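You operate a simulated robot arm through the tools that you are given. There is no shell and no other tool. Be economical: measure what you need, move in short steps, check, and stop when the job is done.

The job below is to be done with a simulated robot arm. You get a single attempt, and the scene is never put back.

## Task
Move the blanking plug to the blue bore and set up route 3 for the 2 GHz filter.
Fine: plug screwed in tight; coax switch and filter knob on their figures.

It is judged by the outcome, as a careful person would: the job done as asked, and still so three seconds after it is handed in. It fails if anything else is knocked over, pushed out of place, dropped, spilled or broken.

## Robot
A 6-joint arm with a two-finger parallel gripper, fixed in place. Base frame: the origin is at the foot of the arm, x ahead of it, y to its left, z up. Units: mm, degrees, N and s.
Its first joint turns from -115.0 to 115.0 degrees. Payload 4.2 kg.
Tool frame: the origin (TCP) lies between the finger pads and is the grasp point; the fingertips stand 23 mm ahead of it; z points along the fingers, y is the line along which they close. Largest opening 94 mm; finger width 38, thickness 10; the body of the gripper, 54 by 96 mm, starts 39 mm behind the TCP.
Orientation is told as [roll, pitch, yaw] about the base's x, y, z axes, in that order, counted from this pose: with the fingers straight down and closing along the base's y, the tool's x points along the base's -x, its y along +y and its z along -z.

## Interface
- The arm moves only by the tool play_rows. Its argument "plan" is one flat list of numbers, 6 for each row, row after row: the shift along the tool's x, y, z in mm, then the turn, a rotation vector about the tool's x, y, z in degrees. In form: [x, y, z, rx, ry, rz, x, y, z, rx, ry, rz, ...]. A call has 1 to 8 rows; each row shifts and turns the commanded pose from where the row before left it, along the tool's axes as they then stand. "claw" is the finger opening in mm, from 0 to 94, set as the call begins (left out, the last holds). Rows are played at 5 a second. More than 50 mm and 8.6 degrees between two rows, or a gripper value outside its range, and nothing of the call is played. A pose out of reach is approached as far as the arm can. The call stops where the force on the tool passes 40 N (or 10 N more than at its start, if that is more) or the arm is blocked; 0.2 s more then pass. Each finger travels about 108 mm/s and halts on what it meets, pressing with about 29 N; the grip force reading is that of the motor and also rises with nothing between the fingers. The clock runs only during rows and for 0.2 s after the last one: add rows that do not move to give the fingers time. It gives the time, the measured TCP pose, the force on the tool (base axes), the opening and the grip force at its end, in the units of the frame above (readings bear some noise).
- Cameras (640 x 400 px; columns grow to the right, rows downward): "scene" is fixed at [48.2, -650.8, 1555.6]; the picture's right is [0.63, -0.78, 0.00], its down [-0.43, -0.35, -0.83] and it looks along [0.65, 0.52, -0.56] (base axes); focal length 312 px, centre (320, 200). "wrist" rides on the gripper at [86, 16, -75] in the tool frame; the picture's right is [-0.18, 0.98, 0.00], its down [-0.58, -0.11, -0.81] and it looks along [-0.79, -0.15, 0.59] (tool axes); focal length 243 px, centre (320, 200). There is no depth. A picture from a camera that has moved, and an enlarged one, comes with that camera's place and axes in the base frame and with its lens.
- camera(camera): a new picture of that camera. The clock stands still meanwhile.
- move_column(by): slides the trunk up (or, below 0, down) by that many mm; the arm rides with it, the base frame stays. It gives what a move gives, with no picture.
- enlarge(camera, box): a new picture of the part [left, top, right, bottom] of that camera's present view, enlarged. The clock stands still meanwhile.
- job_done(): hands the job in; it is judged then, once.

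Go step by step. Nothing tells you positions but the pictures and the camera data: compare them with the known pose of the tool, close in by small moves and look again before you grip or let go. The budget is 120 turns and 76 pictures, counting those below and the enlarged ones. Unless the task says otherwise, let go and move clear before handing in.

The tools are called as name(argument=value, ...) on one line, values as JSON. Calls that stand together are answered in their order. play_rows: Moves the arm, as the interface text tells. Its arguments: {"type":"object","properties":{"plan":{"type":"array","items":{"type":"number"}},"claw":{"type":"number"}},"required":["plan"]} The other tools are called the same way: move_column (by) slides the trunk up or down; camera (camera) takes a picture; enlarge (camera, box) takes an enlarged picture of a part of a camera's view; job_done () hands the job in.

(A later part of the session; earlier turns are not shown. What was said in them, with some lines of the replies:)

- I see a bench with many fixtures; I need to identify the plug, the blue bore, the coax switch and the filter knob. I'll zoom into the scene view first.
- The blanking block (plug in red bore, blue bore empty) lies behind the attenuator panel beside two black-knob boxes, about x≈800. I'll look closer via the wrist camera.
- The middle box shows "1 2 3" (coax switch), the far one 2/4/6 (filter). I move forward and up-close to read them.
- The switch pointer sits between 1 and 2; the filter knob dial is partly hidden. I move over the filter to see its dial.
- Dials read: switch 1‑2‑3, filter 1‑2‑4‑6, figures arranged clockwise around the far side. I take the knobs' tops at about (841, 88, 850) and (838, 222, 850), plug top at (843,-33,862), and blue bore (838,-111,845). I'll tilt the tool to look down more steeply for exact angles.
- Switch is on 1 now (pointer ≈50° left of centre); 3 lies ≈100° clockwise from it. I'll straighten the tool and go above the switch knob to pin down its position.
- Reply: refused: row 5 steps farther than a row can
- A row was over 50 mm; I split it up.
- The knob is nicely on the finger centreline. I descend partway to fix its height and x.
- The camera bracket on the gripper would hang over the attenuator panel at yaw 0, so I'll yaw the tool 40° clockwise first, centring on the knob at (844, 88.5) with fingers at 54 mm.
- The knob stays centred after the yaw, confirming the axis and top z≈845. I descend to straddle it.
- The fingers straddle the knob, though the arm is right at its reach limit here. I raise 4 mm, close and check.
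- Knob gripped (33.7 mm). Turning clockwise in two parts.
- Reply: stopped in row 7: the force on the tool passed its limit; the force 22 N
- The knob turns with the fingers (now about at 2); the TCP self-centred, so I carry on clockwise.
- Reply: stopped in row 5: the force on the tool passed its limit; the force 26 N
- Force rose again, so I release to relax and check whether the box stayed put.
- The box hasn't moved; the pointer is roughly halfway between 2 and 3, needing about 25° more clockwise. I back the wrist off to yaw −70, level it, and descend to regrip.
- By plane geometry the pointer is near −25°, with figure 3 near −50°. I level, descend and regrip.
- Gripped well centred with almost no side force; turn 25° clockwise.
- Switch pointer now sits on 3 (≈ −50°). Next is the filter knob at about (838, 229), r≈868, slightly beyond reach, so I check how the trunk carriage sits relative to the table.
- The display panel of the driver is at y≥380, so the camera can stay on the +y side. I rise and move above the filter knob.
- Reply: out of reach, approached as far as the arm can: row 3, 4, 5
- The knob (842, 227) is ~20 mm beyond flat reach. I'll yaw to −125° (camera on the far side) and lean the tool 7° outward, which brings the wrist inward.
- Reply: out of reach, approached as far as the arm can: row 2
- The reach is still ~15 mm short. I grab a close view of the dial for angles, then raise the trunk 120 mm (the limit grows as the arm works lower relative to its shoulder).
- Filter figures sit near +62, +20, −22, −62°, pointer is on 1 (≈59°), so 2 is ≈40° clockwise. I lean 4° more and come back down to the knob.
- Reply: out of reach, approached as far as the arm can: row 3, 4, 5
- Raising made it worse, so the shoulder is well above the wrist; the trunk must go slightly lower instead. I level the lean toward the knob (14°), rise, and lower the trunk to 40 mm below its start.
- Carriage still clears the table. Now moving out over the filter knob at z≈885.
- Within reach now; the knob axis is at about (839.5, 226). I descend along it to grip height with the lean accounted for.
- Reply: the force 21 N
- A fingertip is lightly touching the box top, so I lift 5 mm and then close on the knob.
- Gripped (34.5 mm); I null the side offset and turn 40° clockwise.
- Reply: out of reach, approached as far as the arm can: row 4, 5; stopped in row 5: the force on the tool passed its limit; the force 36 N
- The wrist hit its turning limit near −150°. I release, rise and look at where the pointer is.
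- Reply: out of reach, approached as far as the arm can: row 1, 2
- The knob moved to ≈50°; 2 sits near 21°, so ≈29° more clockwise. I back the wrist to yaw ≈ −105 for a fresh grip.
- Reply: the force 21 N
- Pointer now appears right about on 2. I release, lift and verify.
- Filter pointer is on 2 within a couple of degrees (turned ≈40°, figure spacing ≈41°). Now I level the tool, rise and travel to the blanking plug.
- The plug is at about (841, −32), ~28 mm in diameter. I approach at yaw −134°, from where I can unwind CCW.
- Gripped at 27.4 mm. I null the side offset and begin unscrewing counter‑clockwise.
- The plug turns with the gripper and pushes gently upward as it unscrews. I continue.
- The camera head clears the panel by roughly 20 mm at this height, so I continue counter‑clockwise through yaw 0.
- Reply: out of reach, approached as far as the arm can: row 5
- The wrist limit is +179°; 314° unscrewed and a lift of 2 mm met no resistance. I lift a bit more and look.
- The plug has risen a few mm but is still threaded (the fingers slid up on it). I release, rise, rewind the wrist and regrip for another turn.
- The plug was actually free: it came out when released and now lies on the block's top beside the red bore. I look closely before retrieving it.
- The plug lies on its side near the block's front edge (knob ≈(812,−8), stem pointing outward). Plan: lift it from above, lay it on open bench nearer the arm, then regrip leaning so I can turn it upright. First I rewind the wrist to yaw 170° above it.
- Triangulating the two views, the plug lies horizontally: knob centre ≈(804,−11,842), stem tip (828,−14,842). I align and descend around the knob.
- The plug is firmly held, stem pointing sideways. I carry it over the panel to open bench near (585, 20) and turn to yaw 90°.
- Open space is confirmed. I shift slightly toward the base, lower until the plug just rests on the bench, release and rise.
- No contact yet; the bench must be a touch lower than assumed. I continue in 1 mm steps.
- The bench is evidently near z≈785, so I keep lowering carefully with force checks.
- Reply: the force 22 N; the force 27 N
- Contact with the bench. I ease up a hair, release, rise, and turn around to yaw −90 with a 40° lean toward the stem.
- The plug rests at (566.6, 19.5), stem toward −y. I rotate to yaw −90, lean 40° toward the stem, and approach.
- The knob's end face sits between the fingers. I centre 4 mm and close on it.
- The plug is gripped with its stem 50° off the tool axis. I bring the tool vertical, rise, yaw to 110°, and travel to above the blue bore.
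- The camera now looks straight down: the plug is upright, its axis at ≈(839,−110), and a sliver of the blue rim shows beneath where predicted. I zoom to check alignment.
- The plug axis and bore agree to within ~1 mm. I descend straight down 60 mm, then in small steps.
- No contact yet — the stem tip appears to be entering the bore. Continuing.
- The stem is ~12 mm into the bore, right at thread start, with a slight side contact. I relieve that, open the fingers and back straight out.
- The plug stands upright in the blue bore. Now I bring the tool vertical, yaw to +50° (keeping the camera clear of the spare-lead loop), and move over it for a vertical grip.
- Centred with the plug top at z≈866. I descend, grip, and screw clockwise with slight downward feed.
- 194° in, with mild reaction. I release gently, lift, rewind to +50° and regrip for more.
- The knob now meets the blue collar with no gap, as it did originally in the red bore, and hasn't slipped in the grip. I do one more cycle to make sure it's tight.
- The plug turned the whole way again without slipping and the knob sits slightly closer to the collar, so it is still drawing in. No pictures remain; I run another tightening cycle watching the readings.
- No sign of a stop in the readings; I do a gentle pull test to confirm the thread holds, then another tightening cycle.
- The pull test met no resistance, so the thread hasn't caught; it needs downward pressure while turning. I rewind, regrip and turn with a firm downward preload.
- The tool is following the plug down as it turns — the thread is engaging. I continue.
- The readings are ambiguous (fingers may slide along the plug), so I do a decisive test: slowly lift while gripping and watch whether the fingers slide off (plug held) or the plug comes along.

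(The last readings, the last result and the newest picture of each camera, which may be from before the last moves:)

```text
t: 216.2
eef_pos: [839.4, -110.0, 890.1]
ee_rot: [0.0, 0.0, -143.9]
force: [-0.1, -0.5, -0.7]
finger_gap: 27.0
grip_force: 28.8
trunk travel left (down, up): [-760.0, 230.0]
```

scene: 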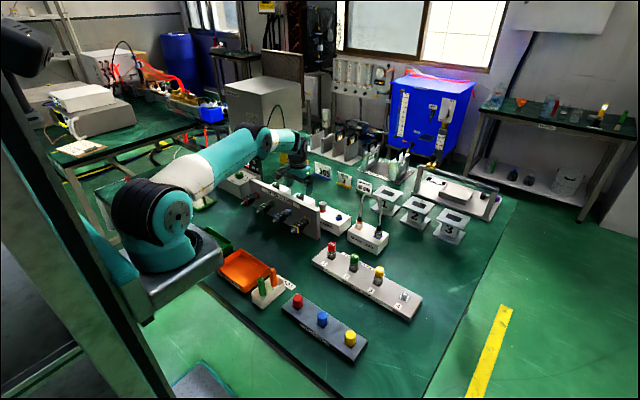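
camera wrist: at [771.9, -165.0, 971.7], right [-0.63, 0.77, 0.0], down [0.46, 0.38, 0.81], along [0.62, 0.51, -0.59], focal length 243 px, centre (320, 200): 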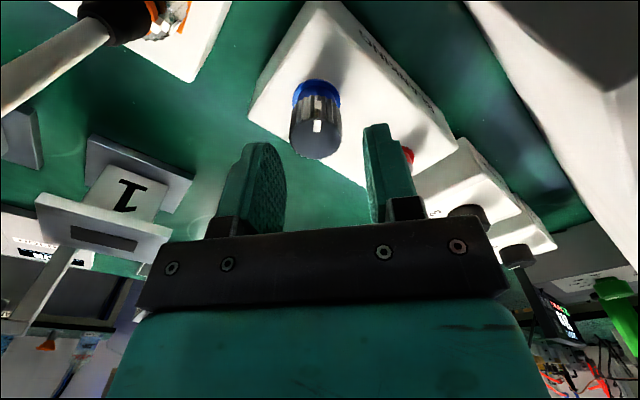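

The plug came along, so it isn't threaded, but it's held vertical and aligned. I rotate in the air back to +48°, then re-insert and turn under firmer pressure.

play_rows(plan=[0, 0, -12, 0, 0, 0, 0, 0, 0, 0, 0, -8, 0, 0, 0, 0, 0, -8, 0, 0, 0, 0, 0, -8, 0, 0, 0, 0, 0, -8, 0, 0, 0, 0, 0, -8, 0, 0, 0, 0, 0, -8, 0, 0, 0, 0, 0, -8])

play_rows(plan=[0, 0, 0, 0, 0, -8, 0, 0, 0, 0, 0, -8, 0, 0, 0, 0, 0, -8, 0, 0, 0, 0, 0, -8, 0, 0, 0, 0, 0, -8, 0, 0, 0, 0, 0, -8, 0, 0, 0, 0, 0, -8, 0, 0, 0, 0, 0, -8])

play_rows(plan=[0, 0, 0, 0, 0, -8, 0, 0, 0, 0, 0, -8, 0, 0, 0, 0, 0, -8, 0, 0, 0, 0, 0, -8, 0, 0, 0, 0, 0, -8, 0, 0, 0, 0, 0, -8, 0, 0, 0, 0, 0, -8, 0, 0, 0, 0, 0, -8])

play_rows(plan=[0, 0, 0, 0, 0, -8, 0, 0, 10, 0, 0, 0, 0, 0, 10, 0, 0, 0, 0, 0, 5, 0, 0, 0, 0, 0, 0, 0, 0, 0])

play_rows(plan=[0, 0, 4, 0, 0, 0, 0, 0, 3, 0, 0, 0, 0, 0, 0, 0, 0, 0])

play_rows(plan=[0, 0, 2, 0, 0, 0, 0, 0, 0, 0, 0, 0])

play_rows(plan=[0, 0, 2, 0, 0, 0, 0, 0, 0, 0, 0, 0])

```text
t: 218.1
eef_pos: [839.8, -108.9, 901.0]
ee_rot: [0.0, 0.0, -87.9]
force: [-0.2, -0.4, -0.9]
finger_gap: 27.1
grip_force: 29.1
trunk travel left (down, up): [-760.0, 230.0]
```

```text
t: 219.8
eef_pos: [840.1, -107.5, 900.6]
ee_rot: [0.0, -0.1, -23.8]
force: [-0.5, 0.3, 0.3]
finger_gap: 27.5
grip_force: 29.1
trunk travel left (down, up): [-760.0, 230.0]
```

```text
t: 221.7
eef_pos: [842.0, -110.1, 902.4]
ee_rot: [0.0, 0.1, 40.2]
force: [0.1, 0.2, -0.6]
finger_gap: 27.2
grip_force: 29.0
trunk travel left (down, up): [-760.0, 230.0]
```

```text
t: 222.8
eef_pos: [841.0, -109.0, 876.2]
ee_rot: [0.0, 0.0, 48.1]
force: [-0.5, -0.1, -0.7]
finger_gap: 27.2
grip_force: 29.2
trunk travel left (down, up): [-760.0, 230.0]
```

```text
t: 223.7
eef_pos: [840.1, -109.5, 869.0]
ee_rot: [0.0, 0.1, 48.0]
force: [0.4, -0.5, 0.1]
finger_gap: 27.5
grip_force: 29.0
trunk travel left (down, up): [-760.0, 230.0]
```

```text
t: 224.2
eef_pos: [839.9, -108.2, 868.3]
ee_rot: [0.1, 0.1, 48.0]
force: [-1.0, -0.4, 0.2]
finger_gap: 27.4
grip_force: 29.6
trunk travel left (down, up): [-760.0, 230.0]
```

```text
t: 224.8
eef_pos: [840.1, -109.3, 865.8]
ee_rot: [0.0, 0.0, 48.0]
force: [-0.3, -0.7, 1.7]
finger_gap: 27.6
grip_force: 29.2
trunk travel left (down, up): [-760.0, 230.0]
```

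Contact is at the same height as before, so during the pressed turn the plug really did draw down ~2.5 mm; it just needs pressing throughout and more turning. I repeat with steady pressure.

play_rows(plan=[0, 0, 1, 0, 0, 0, 0, 0, 0.6, 0, 0, 0, 0, 0, 0, 0, 0, 0])

play_rows(plan=[0, 0, 0.1, 0, 0, 8, 0, 0, 0.1, 0, 0, 8, 0, 0, 0.1, 0, 0, 8, 0, 0, 0.1, 0, 0, 8, 0, 0, 0.1, 0, 0, 8, 0, 0, 0.1, 0, 0, 8])

play_rows(plan=[0, 0, 0.1, 0, 0, 8, 0, 0, 0.1, 0, 0, 8, 0, 0, 0.1, 0, 0, 8, 0, 0, 0.1, 0, 0, 8, 0, 0, 0.1, 0, 0, 8, 0, 0, 0.1, 0, 0, 8])

play_rows(plan=[0, 0, 0.1, 0, 0, 8, 0, 0, 0.1, 0, 0, 8, 0, 0, 0.1, 0, 0, 8, 0, 0, 0.1, 0, 0, 8, 0, 0, 0.1, 0, 0, 8, 0, 0, 0.1, 0, 0, 8])

play_rows(plan=[0, 0, 0.1, 0, 0, 8, 0, 0, 0.1, 0, 0, 8, 0, 0, 0.1, 0, 0, 8, 0, 0, 0.1, 0, 0, 8, 0, 0, 0.1, 0, 0, 8, 0, 0, 0.1, 0, 0, 8])

```text
t: 225.7
eef_pos: [840.8, -108.2, 864.7]
ee_rot: [0.0, -0.1, 47.9]
force: [0.7, 0.2, 1.4]
finger_gap: 27.2
grip_force: 28.9
trunk travel left (down, up): [-760.0, 230.0]
```

```text
t: 227.1
eef_pos: [840.4, -109.7, 863.9]
ee_rot: [-0.1, -0.1, -0.1]
force: [0.7, -0.7, 1.9]
finger_gap: 27.4
grip_force: 29.0
trunk travel left (down, up): [-760.0, 230.0]
```

```text
t: 228.4
eef_pos: [840.0, -111.1, 863.1]
ee_rot: [-0.1, -0.2, -48.3]
force: [1.4, -19.2, 8.7]
finger_gap: 27.2
grip_force: 28.6
trunk travel left (down, up): [-760.0, 230.0]
```

```text
t: 229.8
eef_pos: [839.4, -108.5, 862.8]
ee_rot: [0.0, 0.0, -96.0]
force: [-3.2, -16.0, 9.0]
finger_gap: 26.8
grip_force: 29.1
trunk travel left (down, up): [-760.0, 230.0]
```

```text
t: 231.2
eef_pos: [841.9, -109.3, 862.8]
ee_rot: [0.1, 0.2, -144.1]
force: [17.4, -12.5, 7.4]
finger_gap: 27.2
grip_force: 29.3
trunk travel left (down, up): [-760.0, 230.0]
```

Now notable side forces appear — the bore is constraining the plug, a sign of thread engagement, with the bore axis ~1.5 mm off my grip centre. I shift to relieve it and do a very small pull check.

play_rows(plan=[0.5, 1.8, 0, 0, 0, 0, 0, 0, 0, 0, 0, 0])

play_rows(plan=[0, 0, -1.3, 0, 0, 0, 0, 0, 0, 0, 0, 0])

play_rows(plan=[0, 0, -1.2, 0, 0, 0, 0, 0, 0, 0, 0, 0])

```text
t: 231.8
eef_pos: [842.4, -108.4, 862.4]
ee_rot: [0.0, 0.0, -143.9]
force: [8.5, -5.0, 15.1]
finger_gap: 27.1
grip_force: 28.8
trunk travel left (down, up): [-760.0, 230.0]
```

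```text
t: 232.4
eef_pos: [842.4, -109.9, 862.6]
ee_rot: [0.0, 0.0, -143.8]
force: [11.6, 1.0, 7.7]
finger_gap: 27.4
grip_force: 29.2
trunk travel left (down, up): [-760.0, 230.0]
```

```text
t: 233.1
eef_pos: [841.4, -110.1, 862.6]
ee_rot: [-0.1, -0.1, -143.9]
force: [18.0, 4.2, -9.7]
finger_gap: 27.3
grip_force: 28.8
trunk travel left (down, up): [-760.0, 230.0]
```

The pull now meets firm resistance (−9.7 N): the thread has caught. I relieve the load, release, rewind and continue tightening.

play_rows(plan=[1.2, 0.9, 1.2, 0, 0, 0, 0, 0, 0, 0, 0, 0])

play_rows(plan=[0, 0, 0, 0, 0, 0, 0, 0, 0, 0, 0, 0], claw=40)

play_rows(plan=[0, 0, -18, 0, 0, 0, 0, 0, -22, 0, 0, 0, 0, 0, 0, 0, 0, -8, 0, 0, 0, 0, 0, -8, 0, 0, 0, 0, 0, -8, 0, 0, 0, 0, 0, -8, 0, 0, 0, 0, 0, -8, 0, 0, 0, 0, 0, -8])

play_rows(plan=[0, 0, 0, 0, 0, -8, 0, 0, 0, 0, 0, -8, 0, 0, 0, 0, 0, -8, 0, 0, 0, 0, 0, -8, 0, 0, 0, 0, 0, -8, 0, 0, 0, 0, 0, -8, 0, 0, 0, 0, 0, -8, 0, 0, 0, 0, 0, -8])

play_rows(plan=[0, 0, 0, 0, 0, -8, 0, 0, 0, 0, 0, -8, 0, 0, 0, 0, 0, -8, 0, 0, 0, 0, 0, -8, 0, 0, 0, 0, 0, -8, 0, 0, 0, 0, 0, -8, 0, 0, 0, 0, 0, -8, 0, 0, 0, 0, 0, -8])

play_rows(plan=[0, 0, 0, 0, 0, -8, 0, 0, 0, 0, 0, -8, 0, 0, 12, 0, 0, 0, 0, 0, 12, 0, 0, 0, 0, 0, 10, 0, 0, 0, 0, 0, 0, 0, 0, 0])

play_rows(plan=[0, 0, 0, 0, 0, 0, 0, 0, 0, 0, 0, 0, 0, 0, 0, 0, 0, 0], claw=18)

```text
t: 233.7
eef_pos: [841.1, -109.5, 862.0]
ee_rot: [-0.2, -0.1, -144.0]
force: [-6.5, 7.9, 2.2]
finger_gap: 27.1
grip_force: 29.2
trunk travel left (down, up): [-760.0, 230.0]
```

```text
t: 234.2
eef_pos: [841.8, -108.9, 863.1]
ee_rot: [0.0, -0.1, -144.1]
force: [0.3, -0.8, -1.1]
finger_gap: 40.1
grip_force: 0.1
trunk travel left (down, up): [-760.0, 230.0]
```

```text
t: 236.1
eef_pos: [841.9, -110.2, 903.9]
ee_rot: [-0.1, -0.1, -95.8]
force: [-0.4, -0.3, 1.4]
finger_gap: 39.9
grip_force: 0.0
trunk travel left (down, up): [-760.0, 230.0]
```

```text
t: 237.8
eef_pos: [843.4, -109.6, 903.4]
ee_rot: [0.0, 0.1, -32.0]
force: [0.1, 0.6, 0.0]
finger_gap: 39.8
grip_force: 0.0
trunk travel left (down, up): [-760.0, 230.0]
```

```text
t: 239.7
eef_pos: [843.0, -109.2, 902.5]
ee_rot: [0.0, 0.1, 32.3]
force: [0.2, -0.9, 0.2]
finger_gap: 39.9
grip_force: 0.1
trunk travel left (down, up): [-760.0, 230.0]
```

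```text
t: 241.1
eef_pos: [842.7, -109.6, 867.8]
ee_rot: [0.0, 0.0, 48.0]
force: [0.2, -0.9, 0.1]
finger_gap: 40.2
grip_force: 0.0
trunk travel left (down, up): [-760.0, 230.0]
```

```text
t: 241.8
eef_pos: [841.7, -108.2, 869.3]
ee_rot: [0.0, 0.1, 48.1]
force: [-12.3, 10.5, 2.0]
finger_gap: 27.4
grip_force: 28.8
trunk travel left (down, up): [-760.0, 230.0]
```

play_rows(plan=[0, 1.7, 0, 0, 0, 0, 0, 0, 0, 0, 0, 8, 0, 0, 0, 0, 0, 8, 0, 0, 0, 0, 0, 8, 0, 0, 0, 0, 0, 8, 0, 0, 0, 0, 0, 8])

play_rows(plan=[0, 0, 0, 0, 0, 8, 0, 0, 0, 0, 0, 8, 0, 0, 0, 0, 0, 8, 0, 0, 0, 0, 0, 8, 0, 0, 0, 0, 0, 8])

play_rows(plan=[0, 0, 0, 0, 0, 8, 0, 0, 0, 0, 0, 8, 0, 0, 0, 0, 0, 8, 0, 0, 0, 0, 0, 8, 0, 0, 0, 0, 0, 8])

play_rows(plan=[0, 0, 0, 0, 0, 8, 0, 0, 0, 0, 0, 8, 0, 0, 0, 0, 0, 8, 0, 0, 0, 0, 0, 8, 0, 0, 0, 0, 0, 8])

play_rows(plan=[0, 0, 0, 0, 0, 8, 0, 0, 0, 0, 0, 8, 0, 0, 0, 0, 0, 8, 0, 0, 0, 0, 0, 8, 0, 0, 0, 0, 0, 0])

```text
t: 243.2
eef_pos: [842.8, -110.1, 870.4]
ee_rot: [-0.1, -0.2, 7.8]
force: [1.8, -2.7, 2.0]
finger_gap: 27.2
grip_force: 29.1
trunk travel left (down, up): [-760.0, 230.0]
```

```text
t: 244.4
eef_pos: [841.6, -111.3, 869.1]
ee_rot: [0.0, 0.0, -32.2]
force: [-4.8, -24.7, 1.9]
finger_gap: 27.5
grip_force: 29.4
trunk travel left (down, up): [-760.0, 230.0]
```

```text
t: 245.7
eef_pos: [840.0, -108.9, 867.7]
ee_rot: [-0.1, 0.1, -72.2]
force: [-25.1, -18.4, -3.6]
finger_gap: 27.6
grip_force: 29.2
trunk travel left (down, up): [-760.0, 230.0]
```

```text
t: 246.8
eef_pos: [842.4, -107.7, 869.4]
ee_rot: [0.0, 0.2, -112.1]
force: [-20.3, 2.7, 0.3]
finger_gap: 27.2
grip_force: 29.1
trunk travel left (down, up): [-760.0, 230.0]
```

```text
t: 248.1
eef_pos: [843.5, -108.3, 869.2]
ee_rot: [0.1, 0.2, -144.0]
force: [-3.7, 5.5, 2.1]
finger_gap: 26.9
grip_force: 28.8
trunk travel left (down, up): [-760.0, 230.0]
```

I'll measure the plug's top height by touching it lightly with closed fingertips, to compare before and after the next turn.

play_rows(plan=[0, 0, 0, 0, 0, 0, 0, 0, 0, 0, 0, 0], claw=40)

play_rows(plan=[-1.9, 0.1, -14, 0, 0, 0, 0, 0, -14, 0, 0, 0, 0, 0, 0, 0, 0, 0])

play_rows(plan=[0, 0, 0, 0, 0, 0, 0, 0, 0, 0, 0, 0, 0, 0, 4, 0, 0, 0, 0, 0, 0, 0, 0, 0], claw=0)

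play_rows(plan=[0, 0, 1, 0, 0, 0, 0, 0, 1, 0, 0, 0, 0, 0, 0, 0, 0, 0])

play_rows(plan=[0, 0, 1, 0, 0, 0, 0, 0, 0, 0, 0, 0])

play_rows(plan=[0, 0, 1, 0, 0, 0, 0, 0, 0, 0, 0, 0])

play_rows(plan=[0, 0, 1, 0, 0, 0, 0, 0, 0, 0, 0, 0])

```text
t: 248.7
eef_pos: [840.1, -108.7, 868.5]
ee_rot: [0.0, 0.0, -144.0]
force: [-0.3, -0.2, -0.3]
finger_gap: 40.1
grip_force: 0.1
trunk travel left (down, up): [-760.0, 230.0]
```

```text
t: 249.4
eef_pos: [840.7, -109.5, 896.2]
ee_rot: [0.0, -0.1, -144.1]
force: [0.2, 0.1, 1.0]
finger_gap: 40.0
grip_force: 0.1
trunk travel left (down, up): [-760.0, 230.0]
```

```text
t: 250.4
eef_pos: [841.0, -109.9, 892.9]
ee_rot: [0.0, 0.0, -144.0]
force: [-0.4, 0.3, 0.7]
finger_gap: 0.1
grip_force: 29.4
trunk travel left (down, up): [-760.0, 230.0]
```

```text
t: 251.2
eef_pos: [840.2, -109.7, 891.5]
ee_rot: [0.0, 0.0, -144.0]
force: [0.1, 0.0, -0.1]
finger_gap: 0.0
grip_force: 29.7
trunk travel left (down, up): [-760.0, 230.0]
```

```text
t: 251.8
eef_pos: [840.6, -109.5, 890.1]
ee_rot: [0.0, -0.1, -144.0]
force: [-1.0, 0.8, 0.3]
finger_gap: 0.0
grip_force: 29.0
trunk travel left (down, up): [-760.0, 230.0]
```

```text
t: 252.4
eef_pos: [839.7, -109.9, 890.0]
ee_rot: [0.1, 0.0, -144.0]
force: [0.8, -0.5, 7.2]
finger_gap: 0.0
grip_force: 29.3
trunk travel left (down, up): [-760.0, 230.0]
```

```text
t: 253.1
eef_pos: [840.0, -110.0, 890.4]
ee_rot: [0.1, 0.1, -144.1]
force: [-1.9, -0.4, 20.1]
finger_gap: 0.1
grip_force: 29.1
trunk travel left (down, up): [-760.0, 230.0]
```

Top is at ≈867 mm, about 2.5 mm above the seated height, so more turning with pressure is needed. Next pressed cycle.

play_rows(plan=[0, 0, -15, 0, 0, 0, 0, 0, 0, 0, 0, -8, 0, 0, 0, 0, 0, -8, 0, 0, 0, 0, 0, -8, 0, 0, 0, 0, 0, -8, 0, 0, 0, 0, 0, -8, 0, 0, 0, 0, 0, -8, 0, 0, 0, 0, 0, -8], claw=40)

play_rows(plan=[0, 0, 0, 0, 0, -8, 0, 0, 0, 0, 0, -8, 0, 0, 0, 0, 0, -8, 0, 0, 0, 0, 0, -8, 0, 0, 0, 0, 0, -8, 0, 0, 0, 0, 0, -8, 0, 0, 0, 0, 0, -8, 0, 0, 0, 0, 0, -8])

play_rows(plan=[0, 0, 0, 0, 0, -8, 0, 0, 0, 0, 0, -8, 0, 0, 0, 0, 0, -8, 0, 0, 0, 0, 0, -8, 0, 0, 0, 0, 0, -8, 0, 0, 0, 0, 0, -8, 0, 0, 0, 0, 0, -8, 0, 0, 0, 0, 0, -8])

play_rows(plan=[0, 0, 0, 0, 0, -8, 0, 0, 12, 0, 0, 0, 0, 0, 12, 0, 0, 0, 0, 0, 10.5, 0, 0, 0, 0, 0, 0, 0, 0, 0])

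play_rows(plan=[0, 0, 0, 0, 0, 0, 0, 0, 0, 0, 0, 0, 0, 0, 0, 0, 0, 0], claw=18)

play_rows(plan=[0, 0, 1, 0, 0, 0, 0, 0, 0.7, 0, 0, 0, 0, 0, 0, 0, 0, 0])

play_rows(plan=[0, 0, 0.1, 0, 0, 8, 0, 0, 0.1, 0, 0, 8, 0, 0, 0.1, 0, 0, 8, 0, 0, 0.1, 0, 0, 8])

```text
t: 254.8
eef_pos: [840.1, -110.3, 902.6]
ee_rot: [-0.1, 0.0, -87.7]
force: [-0.1, -0.3, -0.3]
finger_gap: 40.1
grip_force: 0.1
trunk travel left (down, up): [-760.0, 230.0]
```

```text
t: 256.6
eef_pos: [841.3, -109.1, 903.2]
ee_rot: [0.0, 0.0, -23.8]
force: [0.3, -0.1, -0.6]
finger_gap: 40.2
grip_force: 0.1
trunk travel left (down, up): [-760.0, 230.0]
```

```text
t: 258.4
eef_pos: [839.8, -110.6, 902.3]
ee_rot: [0.1, -0.1, 40.1]
force: [0.4, 0.2, 0.0]
finger_gap: 39.8
grip_force: 0.1
trunk travel left (down, up): [-760.0, 230.0]
```

```text
t: 259.6
eef_pos: [840.2, -111.0, 867.6]
ee_rot: [-0.1, 0.1, 48.0]
force: [0.2, -0.4, 0.2]
finger_gap: 39.8
grip_force: 0.1
trunk travel left (down, up): [-760.0, 230.0]
```

```text
t: 260.4
eef_pos: [839.3, -111.8, 869.3]
ee_rot: [0.0, 0.0, 48.0]
force: [1.1, -0.5, 0.5]
finger_gap: 27.6
grip_force: 28.9
trunk travel left (down, up): [-760.0, 230.0]
```

```text
t: 261.2
eef_pos: [839.3, -110.1, 866.8]
ee_rot: [0.1, 0.0, 47.9]
force: [-4.0, -4.4, 8.3]
finger_gap: 27.6
grip_force: 29.2
trunk travel left (down, up): [-760.0, 230.0]
```

```text
t: 262.2
eef_pos: [841.2, -110.4, 865.8]
ee_rot: [0.0, 0.1, 15.8]
force: [2.3, -1.8, 3.8]
finger_gap: 27.7
grip_force: 29.1
trunk travel left (down, up): [-760.0, 230.0]
```

Well centred now and the plug is following down. Continuing with slightly more feed.

play_rows(plan=[0, 0, 0.5, 0, 0, 8, 0, 0, 0.1, 0, 0, 8, 0, 0, 0.1, 0, 0, 8, 0, 0, 0.1, 0, 0, 8, 0, 0, 0.1, 0, 0, 8])

play_rows(plan=[0, 0, 0.1, 0, 0, 8, 0, 0, 0.1, 0, 0, 8, 0, 0, 0.1, 0, 0, 8, 0, 0, 0.1, 0, 0, 8, 0, 0, 0.1, 0, 0, 8])

play_rows(plan=[0, 0, 0.1, 0, 0, 8, 0, 0, 0.1, 0, 0, 8, 0, 0, 0.1, 0, 0, 8, 0, 0, 0.1, 0, 0, 8, 0, 0, 0.1, 0, 0, 8])

play_rows(plan=[0, 0, 0.1, 0, 0, 8, 0, 0, 0.1, 0, 0, 8, 0, 0, 0.1, 0, 0, 8, 0, 0, 0.1, 0, 0, 8, 0, 0, 0.1, 0, 0, 8])

play_rows(plan=[0, 0, -1, 0, 0, 0, 0, 0, 0, 0, 0, 0])

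play_rows(plan=[0, 0, -1, 0, 0, 0, 0, 0, 0, 0, 0, 0])

```text
t: 263.4
eef_pos: [840.0, -110.0, 865.2]
ee_rot: [0.1, 0.0, -24.1]
force: [-0.8, -3.9, -0.3]
finger_gap: 27.2
grip_force: 29.4
trunk travel left (down, up): [-760.0, 230.0]
```

```text
t: 264.6
eef_pos: [840.0, -110.1, 864.2]
ee_rot: [-0.1, 0.1, -64.1]
force: [-7.5, -8.2, -0.4]
finger_gap: 27.5
grip_force: 28.5
trunk travel left (down, up): [-760.0, 230.0]
```

```text
t: 265.9
eef_pos: [840.1, -109.9, 866.0]
ee_rot: [0.1, 0.0, -104.1]
force: [-12.4, -0.2, -0.3]
finger_gap: 27.6
grip_force: 29.0
trunk travel left (down, up): [-760.0, 230.0]
```

```text
t: 267.1
eef_pos: [840.9, -108.7, 865.1]
ee_rot: [0.1, 0.1, -144.1]
force: [-3.4, 4.0, 0.4]
finger_gap: 27.2
grip_force: 29.2
trunk travel left (down, up): [-760.0, 230.0]
```

```text
t: 267.6
eef_pos: [840.1, -109.4, 863.1]
ee_rot: [0.0, 0.0, -144.1]
force: [-0.5, 5.0, -4.8]
finger_gap: 27.2
grip_force: 28.8
trunk travel left (down, up): [-760.0, 230.0]
```

```text
t: 268.2
eef_pos: [840.4, -110.5, 865.2]
ee_rot: [-0.1, -0.1, -144.0]
force: [0.1, 6.2, -17.2]
finger_gap: 27.0
grip_force: 28.9
trunk travel left (down, up): [-760.0, 230.0]
```

Now it's solidly threaded: the feed was fully absorbed and a 2 mm pull gives −17 N. I relax, rewind and do the final tightening cycle.

play_rows(plan=[0, 0, 2, 0, 0, 0, 0, 0, 0, 0, 0, 0])

play_rows(plan=[0, 0, 0, 0, 0, 0, 0, 0, 0, 0, 0, 0], claw=40)

play_rows(plan=[0, 0, -18, 0, 0, 0, 0, 0, -21, 0, 0, 0, 0, 0, 0, 0, 0, -8, 0, 0, 0, 0, 0, -8, 0, 0, 0, 0, 0, -8, 0, 0, 0, 0, 0, -8, 0, 0, 0, 0, 0, -8, 0, 0, 0, 0, 0, -8])

play_rows(plan=[0, 0, 0, 0, 0, -8, 0, 0, 0, 0, 0, -8, 0, 0, 0, 0, 0, -8, 0, 0, 0, 0, 0, -8, 0, 0, 0, 0, 0, -8, 0, 0, 0, 0, 0, -8, 0, 0, 0, 0, 0, -8, 0, 0, 0, 0, 0, -8])

play_rows(plan=[0, 0, 0, 0, 0, -8, 0, 0, 0, 0, 0, -8, 0, 0, 0, 0, 0, -8, 0, 0, 0, 0, 0, -8, 0, 0, 0, 0, 0, -8, 0, 0, 0, 0, 0, -8, 0, 0, 0, 0, 0, -8, 0, 0, 0, 0, 0, -8])

play_rows(plan=[0, 0, 0, 0, 0, -8, 0, 0, 0, 0, 0, -8, 0, 0, 12, 0, 0, 0, 0, 0, 12, 0, 0, 0, 0, 0, 12, 0, 0, 0, 0, 0, 0, 0, 0, 0])

play_rows(plan=[0, 0, 0, 0, 0, 0, 0, 0, 0, 0, 0, 0, 0, 0, 0, 0, 0, 0], claw=18)

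play_rows(plan=[0, 0, 0.1, 0, 0, 8, 0, 0, 0.1, 0, 0, 8, 0, 0, 0.1, 0, 0, 8, 0, 0, 0.1, 0, 0, 8, 0, 0, 0.1, 0, 0, 8])

play_rows(plan=[0, 0, 0.1, 0, 0, 8, 0, 0, 0.1, 0, 0, 8, 0, 0, 0.1, 0, 0, 8, 0, 0, 0.1, 0, 0, 8, 0, 0, 0.1, 0, 0, 8])

play_rows(plan=[0, 0, 0, 0, 0, 8, 0, 0, 0, 0, 0, 8, 0, 0, 0, 0, 0, 8, 0, 0, 0, 0, 0, 8, 0, 0, 0, 0, 0, 8, 0, 0, 0, 0, 0, 8, 0, 0, 0, 0, 0, 8])

play_rows(plan=[0, 0, 0, 0, 0, 8, 0, 0, 0, 0, 0, 8, 0, 0, 0, 0, 0, 8, 0, 0, 0, 0, 0, 8, 0, 0, 0, 0, 0, 8, 0, 0, 0, 0, 0, 8, 0, 0, 0, 0, 0, 8])

```text
t: 268.9
eef_pos: [841.6, -109.5, 864.5]
ee_rot: [0.1, 0.1, -143.9]
force: [-4.9, 9.9, -7.6]
finger_gap: 27.4
grip_force: 29.0
trunk travel left (down, up): [-760.0, 230.0]
```

```text
t: 269.4
eef_pos: [840.6, -110.6, 865.5]
ee_rot: [0.0, -0.1, -144.0]
force: [-0.2, -0.7, 0.8]
finger_gap: 39.9
grip_force: 0.0
trunk travel left (down, up): [-760.0, 230.0]
```

```text
t: 271.2
eef_pos: [840.5, -108.5, 902.4]
ee_rot: [0.0, 0.0, -95.8]
force: [0.6, 0.6, 0.4]
finger_gap: 40.1
grip_force: 0.1
trunk travel left (down, up): [-760.0, 230.0]
```

```text
t: 273.1
eef_pos: [839.8, -110.9, 902.4]
ee_rot: [-0.1, 0.0, -31.8]
force: [0.4, 0.1, -0.4]
finger_gap: 39.8
grip_force: 0.1
trunk travel left (down, up): [-760.0, 230.0]
```

```text
t: 274.9
eef_pos: [841.0, -108.8, 904.3]
ee_rot: [-0.1, 0.0, 32.2]
force: [0.2, -0.3, -0.5]
finger_gap: 40.1
grip_force: 0.0
trunk travel left (down, up): [-760.0, 230.0]
```

```text
t: 276.2
eef_pos: [840.0, -109.3, 867.4]
ee_rot: [-0.1, 0.1, 48.1]
force: [-0.1, 0.0, 0.1]
finger_gap: 39.9
grip_force: 0.1
trunk travel left (down, up): [-760.0, 230.0]
```

```text
t: 277.1
eef_pos: [840.7, -109.5, 867.1]
ee_rot: [0.0, 0.0, 48.0]
force: [-0.5, 1.2, 0.0]
finger_gap: 27.8
grip_force: 29.0
trunk travel left (down, up): [-760.0, 230.0]
```

```text
t: 278.2
eef_pos: [840.3, -109.6, 867.8]
ee_rot: [0.0, -0.1, 7.8]
force: [0.8, -1.6, 2.4]
finger_gap: 27.2
grip_force: 28.6
trunk travel left (down, up): [-760.0, 230.0]
```

```text
t: 279.4
eef_pos: [840.0, -109.0, 865.9]
ee_rot: [0.0, 0.0, -32.2]
force: [-0.5, -2.7, 1.4]
finger_gap: 28.0
grip_force: 28.6
trunk travel left (down, up): [-760.0, 230.0]
```

```text
t: 281.1
eef_pos: [840.3, -109.5, 865.2]
ee_rot: [0.0, 0.0, -88.1]
force: [-7.7, -2.4, -1.7]
finger_gap: 27.5
grip_force: 29.4
trunk travel left (down, up): [-760.0, 230.0]
```

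```text
t: 282.6
eef_pos: [841.5, -110.3, 866.6]
ee_rot: [0.1, 0.2, -144.1]
force: [-2.8, 2.8, 2.6]
finger_gap: 27.1
grip_force: 29.2
trunk travel left (down, up): [-760.0, 230.0]
```

I probe the top height again.

play_rows(plan=[0, 0, 0, 0, 0, 0, 0, 0, 0, 0, 0, 0], claw=40)

play_rows(plan=[0, 0, -14, 0, 0, 0, 0, 0, -14, 0, 0, 0, 0, 0, 0, 0, 0, 0])

play_rows(plan=[0, 0, 0, 0, 0, 0, 0, 0, 0, 0, 0, 0, 0, 0, 2, 0, 0, 0, 0, 0, 0, 0, 0, 0], claw=0)

play_rows(plan=[0, 0, 1.5, 0, 0, 0, 0, 0, 0, 0, 0, 0])

play_rows(plan=[0, 0, 1, 0, 0, 0, 0, 0, 0, 0, 0, 0])

play_rows(plan=[0, 0, 1, 0, 0, 0, 0, 0, 0, 0, 0, 0])

play_rows(plan=[0, 0, 1, 0, 0, 0, 0, 0, 0, 0, 0, 0])

```text
t: 283.2
eef_pos: [840.3, -109.5, 866.1]
ee_rot: [0.0, 0.0, -144.0]
force: [0.0, 0.4, 0.1]
finger_gap: 39.9
grip_force: 0.1
trunk travel left (down, up): [-760.0, 230.0]
```

```text
t: 284.1
eef_pos: [841.0, -108.6, 893.7]
ee_rot: [0.0, 0.1, -144.0]
force: [-0.3, 0.1, 0.3]
finger_gap: 40.1
grip_force: 0.1
trunk travel left (down, up): [-760.0, 230.0]
```

```text
t: 285.1
eef_pos: [840.2, -109.7, 891.9]
ee_rot: [0.0, -0.1, -144.0]
force: [-0.2, 0.9, -0.2]
finger_gap: 0.1
grip_force: 29.2
trunk travel left (down, up): [-760.0, 230.0]
```

```text
t: 285.6
eef_pos: [840.9, -110.2, 889.4]
ee_rot: [0.0, 0.0, -144.0]
force: [-0.7, 0.3, -0.2]
finger_gap: 0.0
grip_force: 28.6
trunk travel left (down, up): [-760.0, 230.0]
```

```text
t: 286.2
eef_pos: [840.4, -110.3, 890.3]
ee_rot: [0.0, 0.1, -144.0]
force: [-2.9, -0.4, 8.0]
finger_gap: 0.0
grip_force: 28.9
trunk travel left (down, up): [-760.0, 230.0]
```

```text
t: 286.9
eef_pos: [840.8, -109.3, 888.4]
ee_rot: [0.2, 0.0, -144.0]
force: [-3.1, -2.1, 17.4]
finger_gap: 0.1
grip_force: 29.4
trunk travel left (down, up): [-760.0, 230.0]
```

```text
t: 287.4
eef_pos: [840.0, -110.4, 889.7]
ee_rot: [0.3, 0.2, -143.9]
force: [-4.0, -2.1, 32.3]
finger_gap: 0.0
grip_force: 29.3
trunk travel left (down, up): [-760.0, 230.0]
```

Top dropped ~0.7 mm overall, suggesting a fine pitch and near/at seat. One more full cycle, then I'll repeat the probe at identical commanded heights to see whether it still moves.

play_rows(plan=[0, 0, -15.5, 0, 0, 0, 0, 0, 0, 0, 0, -8, 0, 0, 0, 0, 0, -8, 0, 0, 0, 0, 0, -8, 0, 0, 0, 0, 0, -8, 0, 0, 0, 0, 0, -8, 0, 0, 0, 0, 0, -8, 0, 0, 0, 0, 0, -8], claw=40)

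play_rows(plan=[0, 0, 0, 0, 0, -8, 0, 0, 0, 0, 0, -8, 0, 0, 0, 0, 0, -8, 0, 0, 0, 0, 0, -8, 0, 0, 0, 0, 0, -8, 0, 0, 0, 0, 0, -8, 0, 0, 0, 0, 0, -8, 0, 0, 0, 0, 0, -8])

play_rows(plan=[0, 0, 0, 0, 0, -8, 0, 0, 0, 0, 0, -8, 0, 0, 0, 0, 0, -8, 0, 0, 0, 0, 0, -8, 0, 0, 0, 0, 0, -8, 0, 0, 0, 0, 0, -8, 0, 0, 0, 0, 0, -8, 0, 0, 0, 0, 0, -8])

play_rows(plan=[0, 0, 0, 0, 0, -8, 0, 0, 12, 0, 0, 0, 0, 0, 12, 0, 0, 0, 0, 0, 12.3, 0, 0, 0, 0, 0, 0, 0, 0, 0])

play_rows(plan=[0, 0, 0, 0, 0, 0, 0, 0, 0, 0, 0, 0, 0, 0, 0, 0, 0, 0], claw=18)

play_rows(plan=[0, 0, 0, 0, 0, 8, 0, 0, 0, 0, 0, 8, 0, 0, 0, 0, 0, 8, 0, 0, 0, 0, 0, 8, 0, 0, 0, 0, 0, 8, 0, 0, 0, 0, 0, 8, 0, 0, 0, 0, 0, 8, 0, 0, 0, 0, 0, 8])

play_rows(plan=[0, 0, 0, 0, 0, 8, 0, 0, 0, 0, 0, 8, 0, 0, 0, 0, 0, 8, 0, 0, 0, 0, 0, 8, 0, 0, 0, 0, 0, 8, 0, 0, 0, 0, 0, 8, 0, 0, 0, 0, 0, 8, 0, 0, 0, 0, 0, 8])

play_rows(plan=[0, 0, 0, 0, 0, 8, 0, 0, 0, 0, 0, 8, 0, 0, 0, 0, 0, 8, 0, 0, 0, 0, 0, 8, 0, 0, 0, 0, 0, 8, 0, 0, 0, 0, 0, 8, 0, 0, 0, 0, 0, 8, 0, 0, 0, 0, 0, 8])

play_rows(plan=[0, 0, 0, 0, 0, 0, 0, 0, 0, 0, 0, 0], claw=40)

play_rows(plan=[0, 0, -14, 0, 0, 0, 0, 0, -14, 0, 0, 0, 0, 0, 0, 0, 0, 0])

play_rows(plan=[0, 0, 0, 0, 0, 0, 0, 0, 0, 0, 0, 0, 0, 0, 5.2, 0, 0, 0, 0, 0, 0, 0, 0, 0], claw=0)

play_rows(plan=[0, 0, 1, 0, 0, 0, 0, 0, 0, 0, 0, 0])

play_rows(plan=[0, 0, 1, 0, 0, 0, 0, 0, 0, 0, 0, 0])

```text
t: 289.2
eef_pos: [841.4, -110.4, 902.9]
ee_rot: [0.0, 0.0, -87.9]
force: [0.1, 0.3, 0.6]
finger_gap: 40.0
grip_force: 0.1
trunk travel left (down, up): [-760.0, 230.0]
```

```text
t: 291.1
eef_pos: [839.9, -109.8, 903.3]
ee_rot: [0.0, 0.0, -23.8]
force: [0.6, -0.4, 0.1]
finger_gap: 40.0
grip_force: 0.0
trunk travel left (down, up): [-760.0, 230.0]
```

```text
t: 292.9
eef_pos: [840.4, -110.8, 902.9]
ee_rot: [0.0, 0.0, 40.1]
force: [0.1, -0.1, 0.6]
finger_gap: 40.0
grip_force: 0.0
trunk travel left (down, up): [-760.0, 230.0]
```

```text
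t: 294.1
eef_pos: [840.6, -108.9, 867.9]
ee_rot: [0.0, 0.0, 48.0]
force: [-0.7, -0.1, -0.5]
finger_gap: 40.0
grip_force: 0.0
trunk travel left (down, up): [-760.0, 230.0]
```

```text
t: 294.9
eef_pos: [841.3, -109.8, 867.8]
ee_rot: [-0.1, 0.1, 48.0]
force: [1.4, -0.2, -0.8]
finger_gap: 27.6
grip_force: 29.0
trunk travel left (down, up): [-760.0, 230.0]
```

```text
t: 296.6
eef_pos: [839.7, -110.5, 867.1]
ee_rot: [0.0, 0.1, -16.2]
force: [-0.4, -3.7, 0.5]
finger_gap: 27.2
grip_force: 29.1
trunk travel left (down, up): [-760.0, 230.0]
```

```text
t: 298.4
eef_pos: [839.5, -109.6, 866.5]
ee_rot: [0.0, 0.0, -80.0]
force: [-6.2, -3.8, -2.9]
finger_gap: 27.3
grip_force: 29.3
trunk travel left (down, up): [-760.0, 230.0]
```

```text
t: 300.2
eef_pos: [840.3, -108.3, 866.8]
ee_rot: [0.1, 0.1, -144.1]
force: [1.9, -1.7, 0.2]
finger_gap: 27.5
grip_force: 29.2
trunk travel left (down, up): [-760.0, 230.0]
```

```text
t: 300.9
eef_pos: [839.4, -110.1, 867.2]
ee_rot: [0.0, 0.0, -144.0]
force: [0.8, -0.6, 0.1]
finger_gap: 39.9
grip_force: 0.1
trunk travel left (down, up): [-760.0, 230.0]
```

```text
t: 301.6
eef_pos: [840.4, -108.6, 893.8]
ee_rot: [-0.1, 0.0, -144.0]
force: [-0.6, -1.0, -0.7]
finger_gap: 40.1
grip_force: 0.1
trunk travel left (down, up): [-760.0, 230.0]
```

```text
t: 302.6
eef_pos: [840.6, -109.0, 889.7]
ee_rot: [0.1, 0.1, -144.1]
force: [-2.7, 1.0, 10.1]
finger_gap: 0.0
grip_force: 28.6
trunk travel left (down, up): [-760.0, 230.0]
```

```text
t: 303.2
eef_pos: [840.9, -109.7, 890.3]
ee_rot: [0.1, 0.1, -144.0]
force: [-3.1, 2.0, 20.2]
finger_gap: 0.1
grip_force: 28.7
trunk travel left (down, up): [-760.0, 230.0]
```

```text
t: 303.9
eef_pos: [840.0, -109.6, 889.8]
ee_rot: [0.2, 0.2, -144.0]
force: [-0.3, 4.3, 28.5]
finger_gap: 0.1
grip_force: 28.8
trunk travel left (down, up): [-760.0, 230.0]
```

The height is unchanged after another full turning cycle, so the plug is bottomed and tight. I back straight up and clear of everything.

play_rows(plan=[0, 0, -20, 0, 0, 0, 0, 0, -40, 0, 0, 0, 0, 0, -40, 0, 0, 0, -30, 0, -20, 0, 0, 0, -30, 0, 0, 0, 0, 0, 0, 0, 0, 0, 0, 0])

```text
t: 305.2
eef_pos: [791.7, -145.1, 1006.7]
ee_rot: [0.0, 0.0, -144.0]
force: [0.0, 0.1, 0.1]
finger_gap: 0.0
grip_force: 28.5
trunk travel left (down, up): [-760.0, 230.0]
```

The tool is clear of everything with no contact forces, so I hand the job in.

job_done()

```text
The job is handed in.
```

The blanking plug is screwed into the blue bore, the coax switch points at 3, and the filter knob points at 2 to within a couple of degrees.

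- **Plug tightness:** I had no pictures left at the end. I judged it by touch: it resisted a pull, and its height did not change over a last half turn.
- **Dropped once:** the plug fell out onto the block when I opened the fingers after unscrewing it. I picked it up and reseated it, and saw nothing else knocked or moved.
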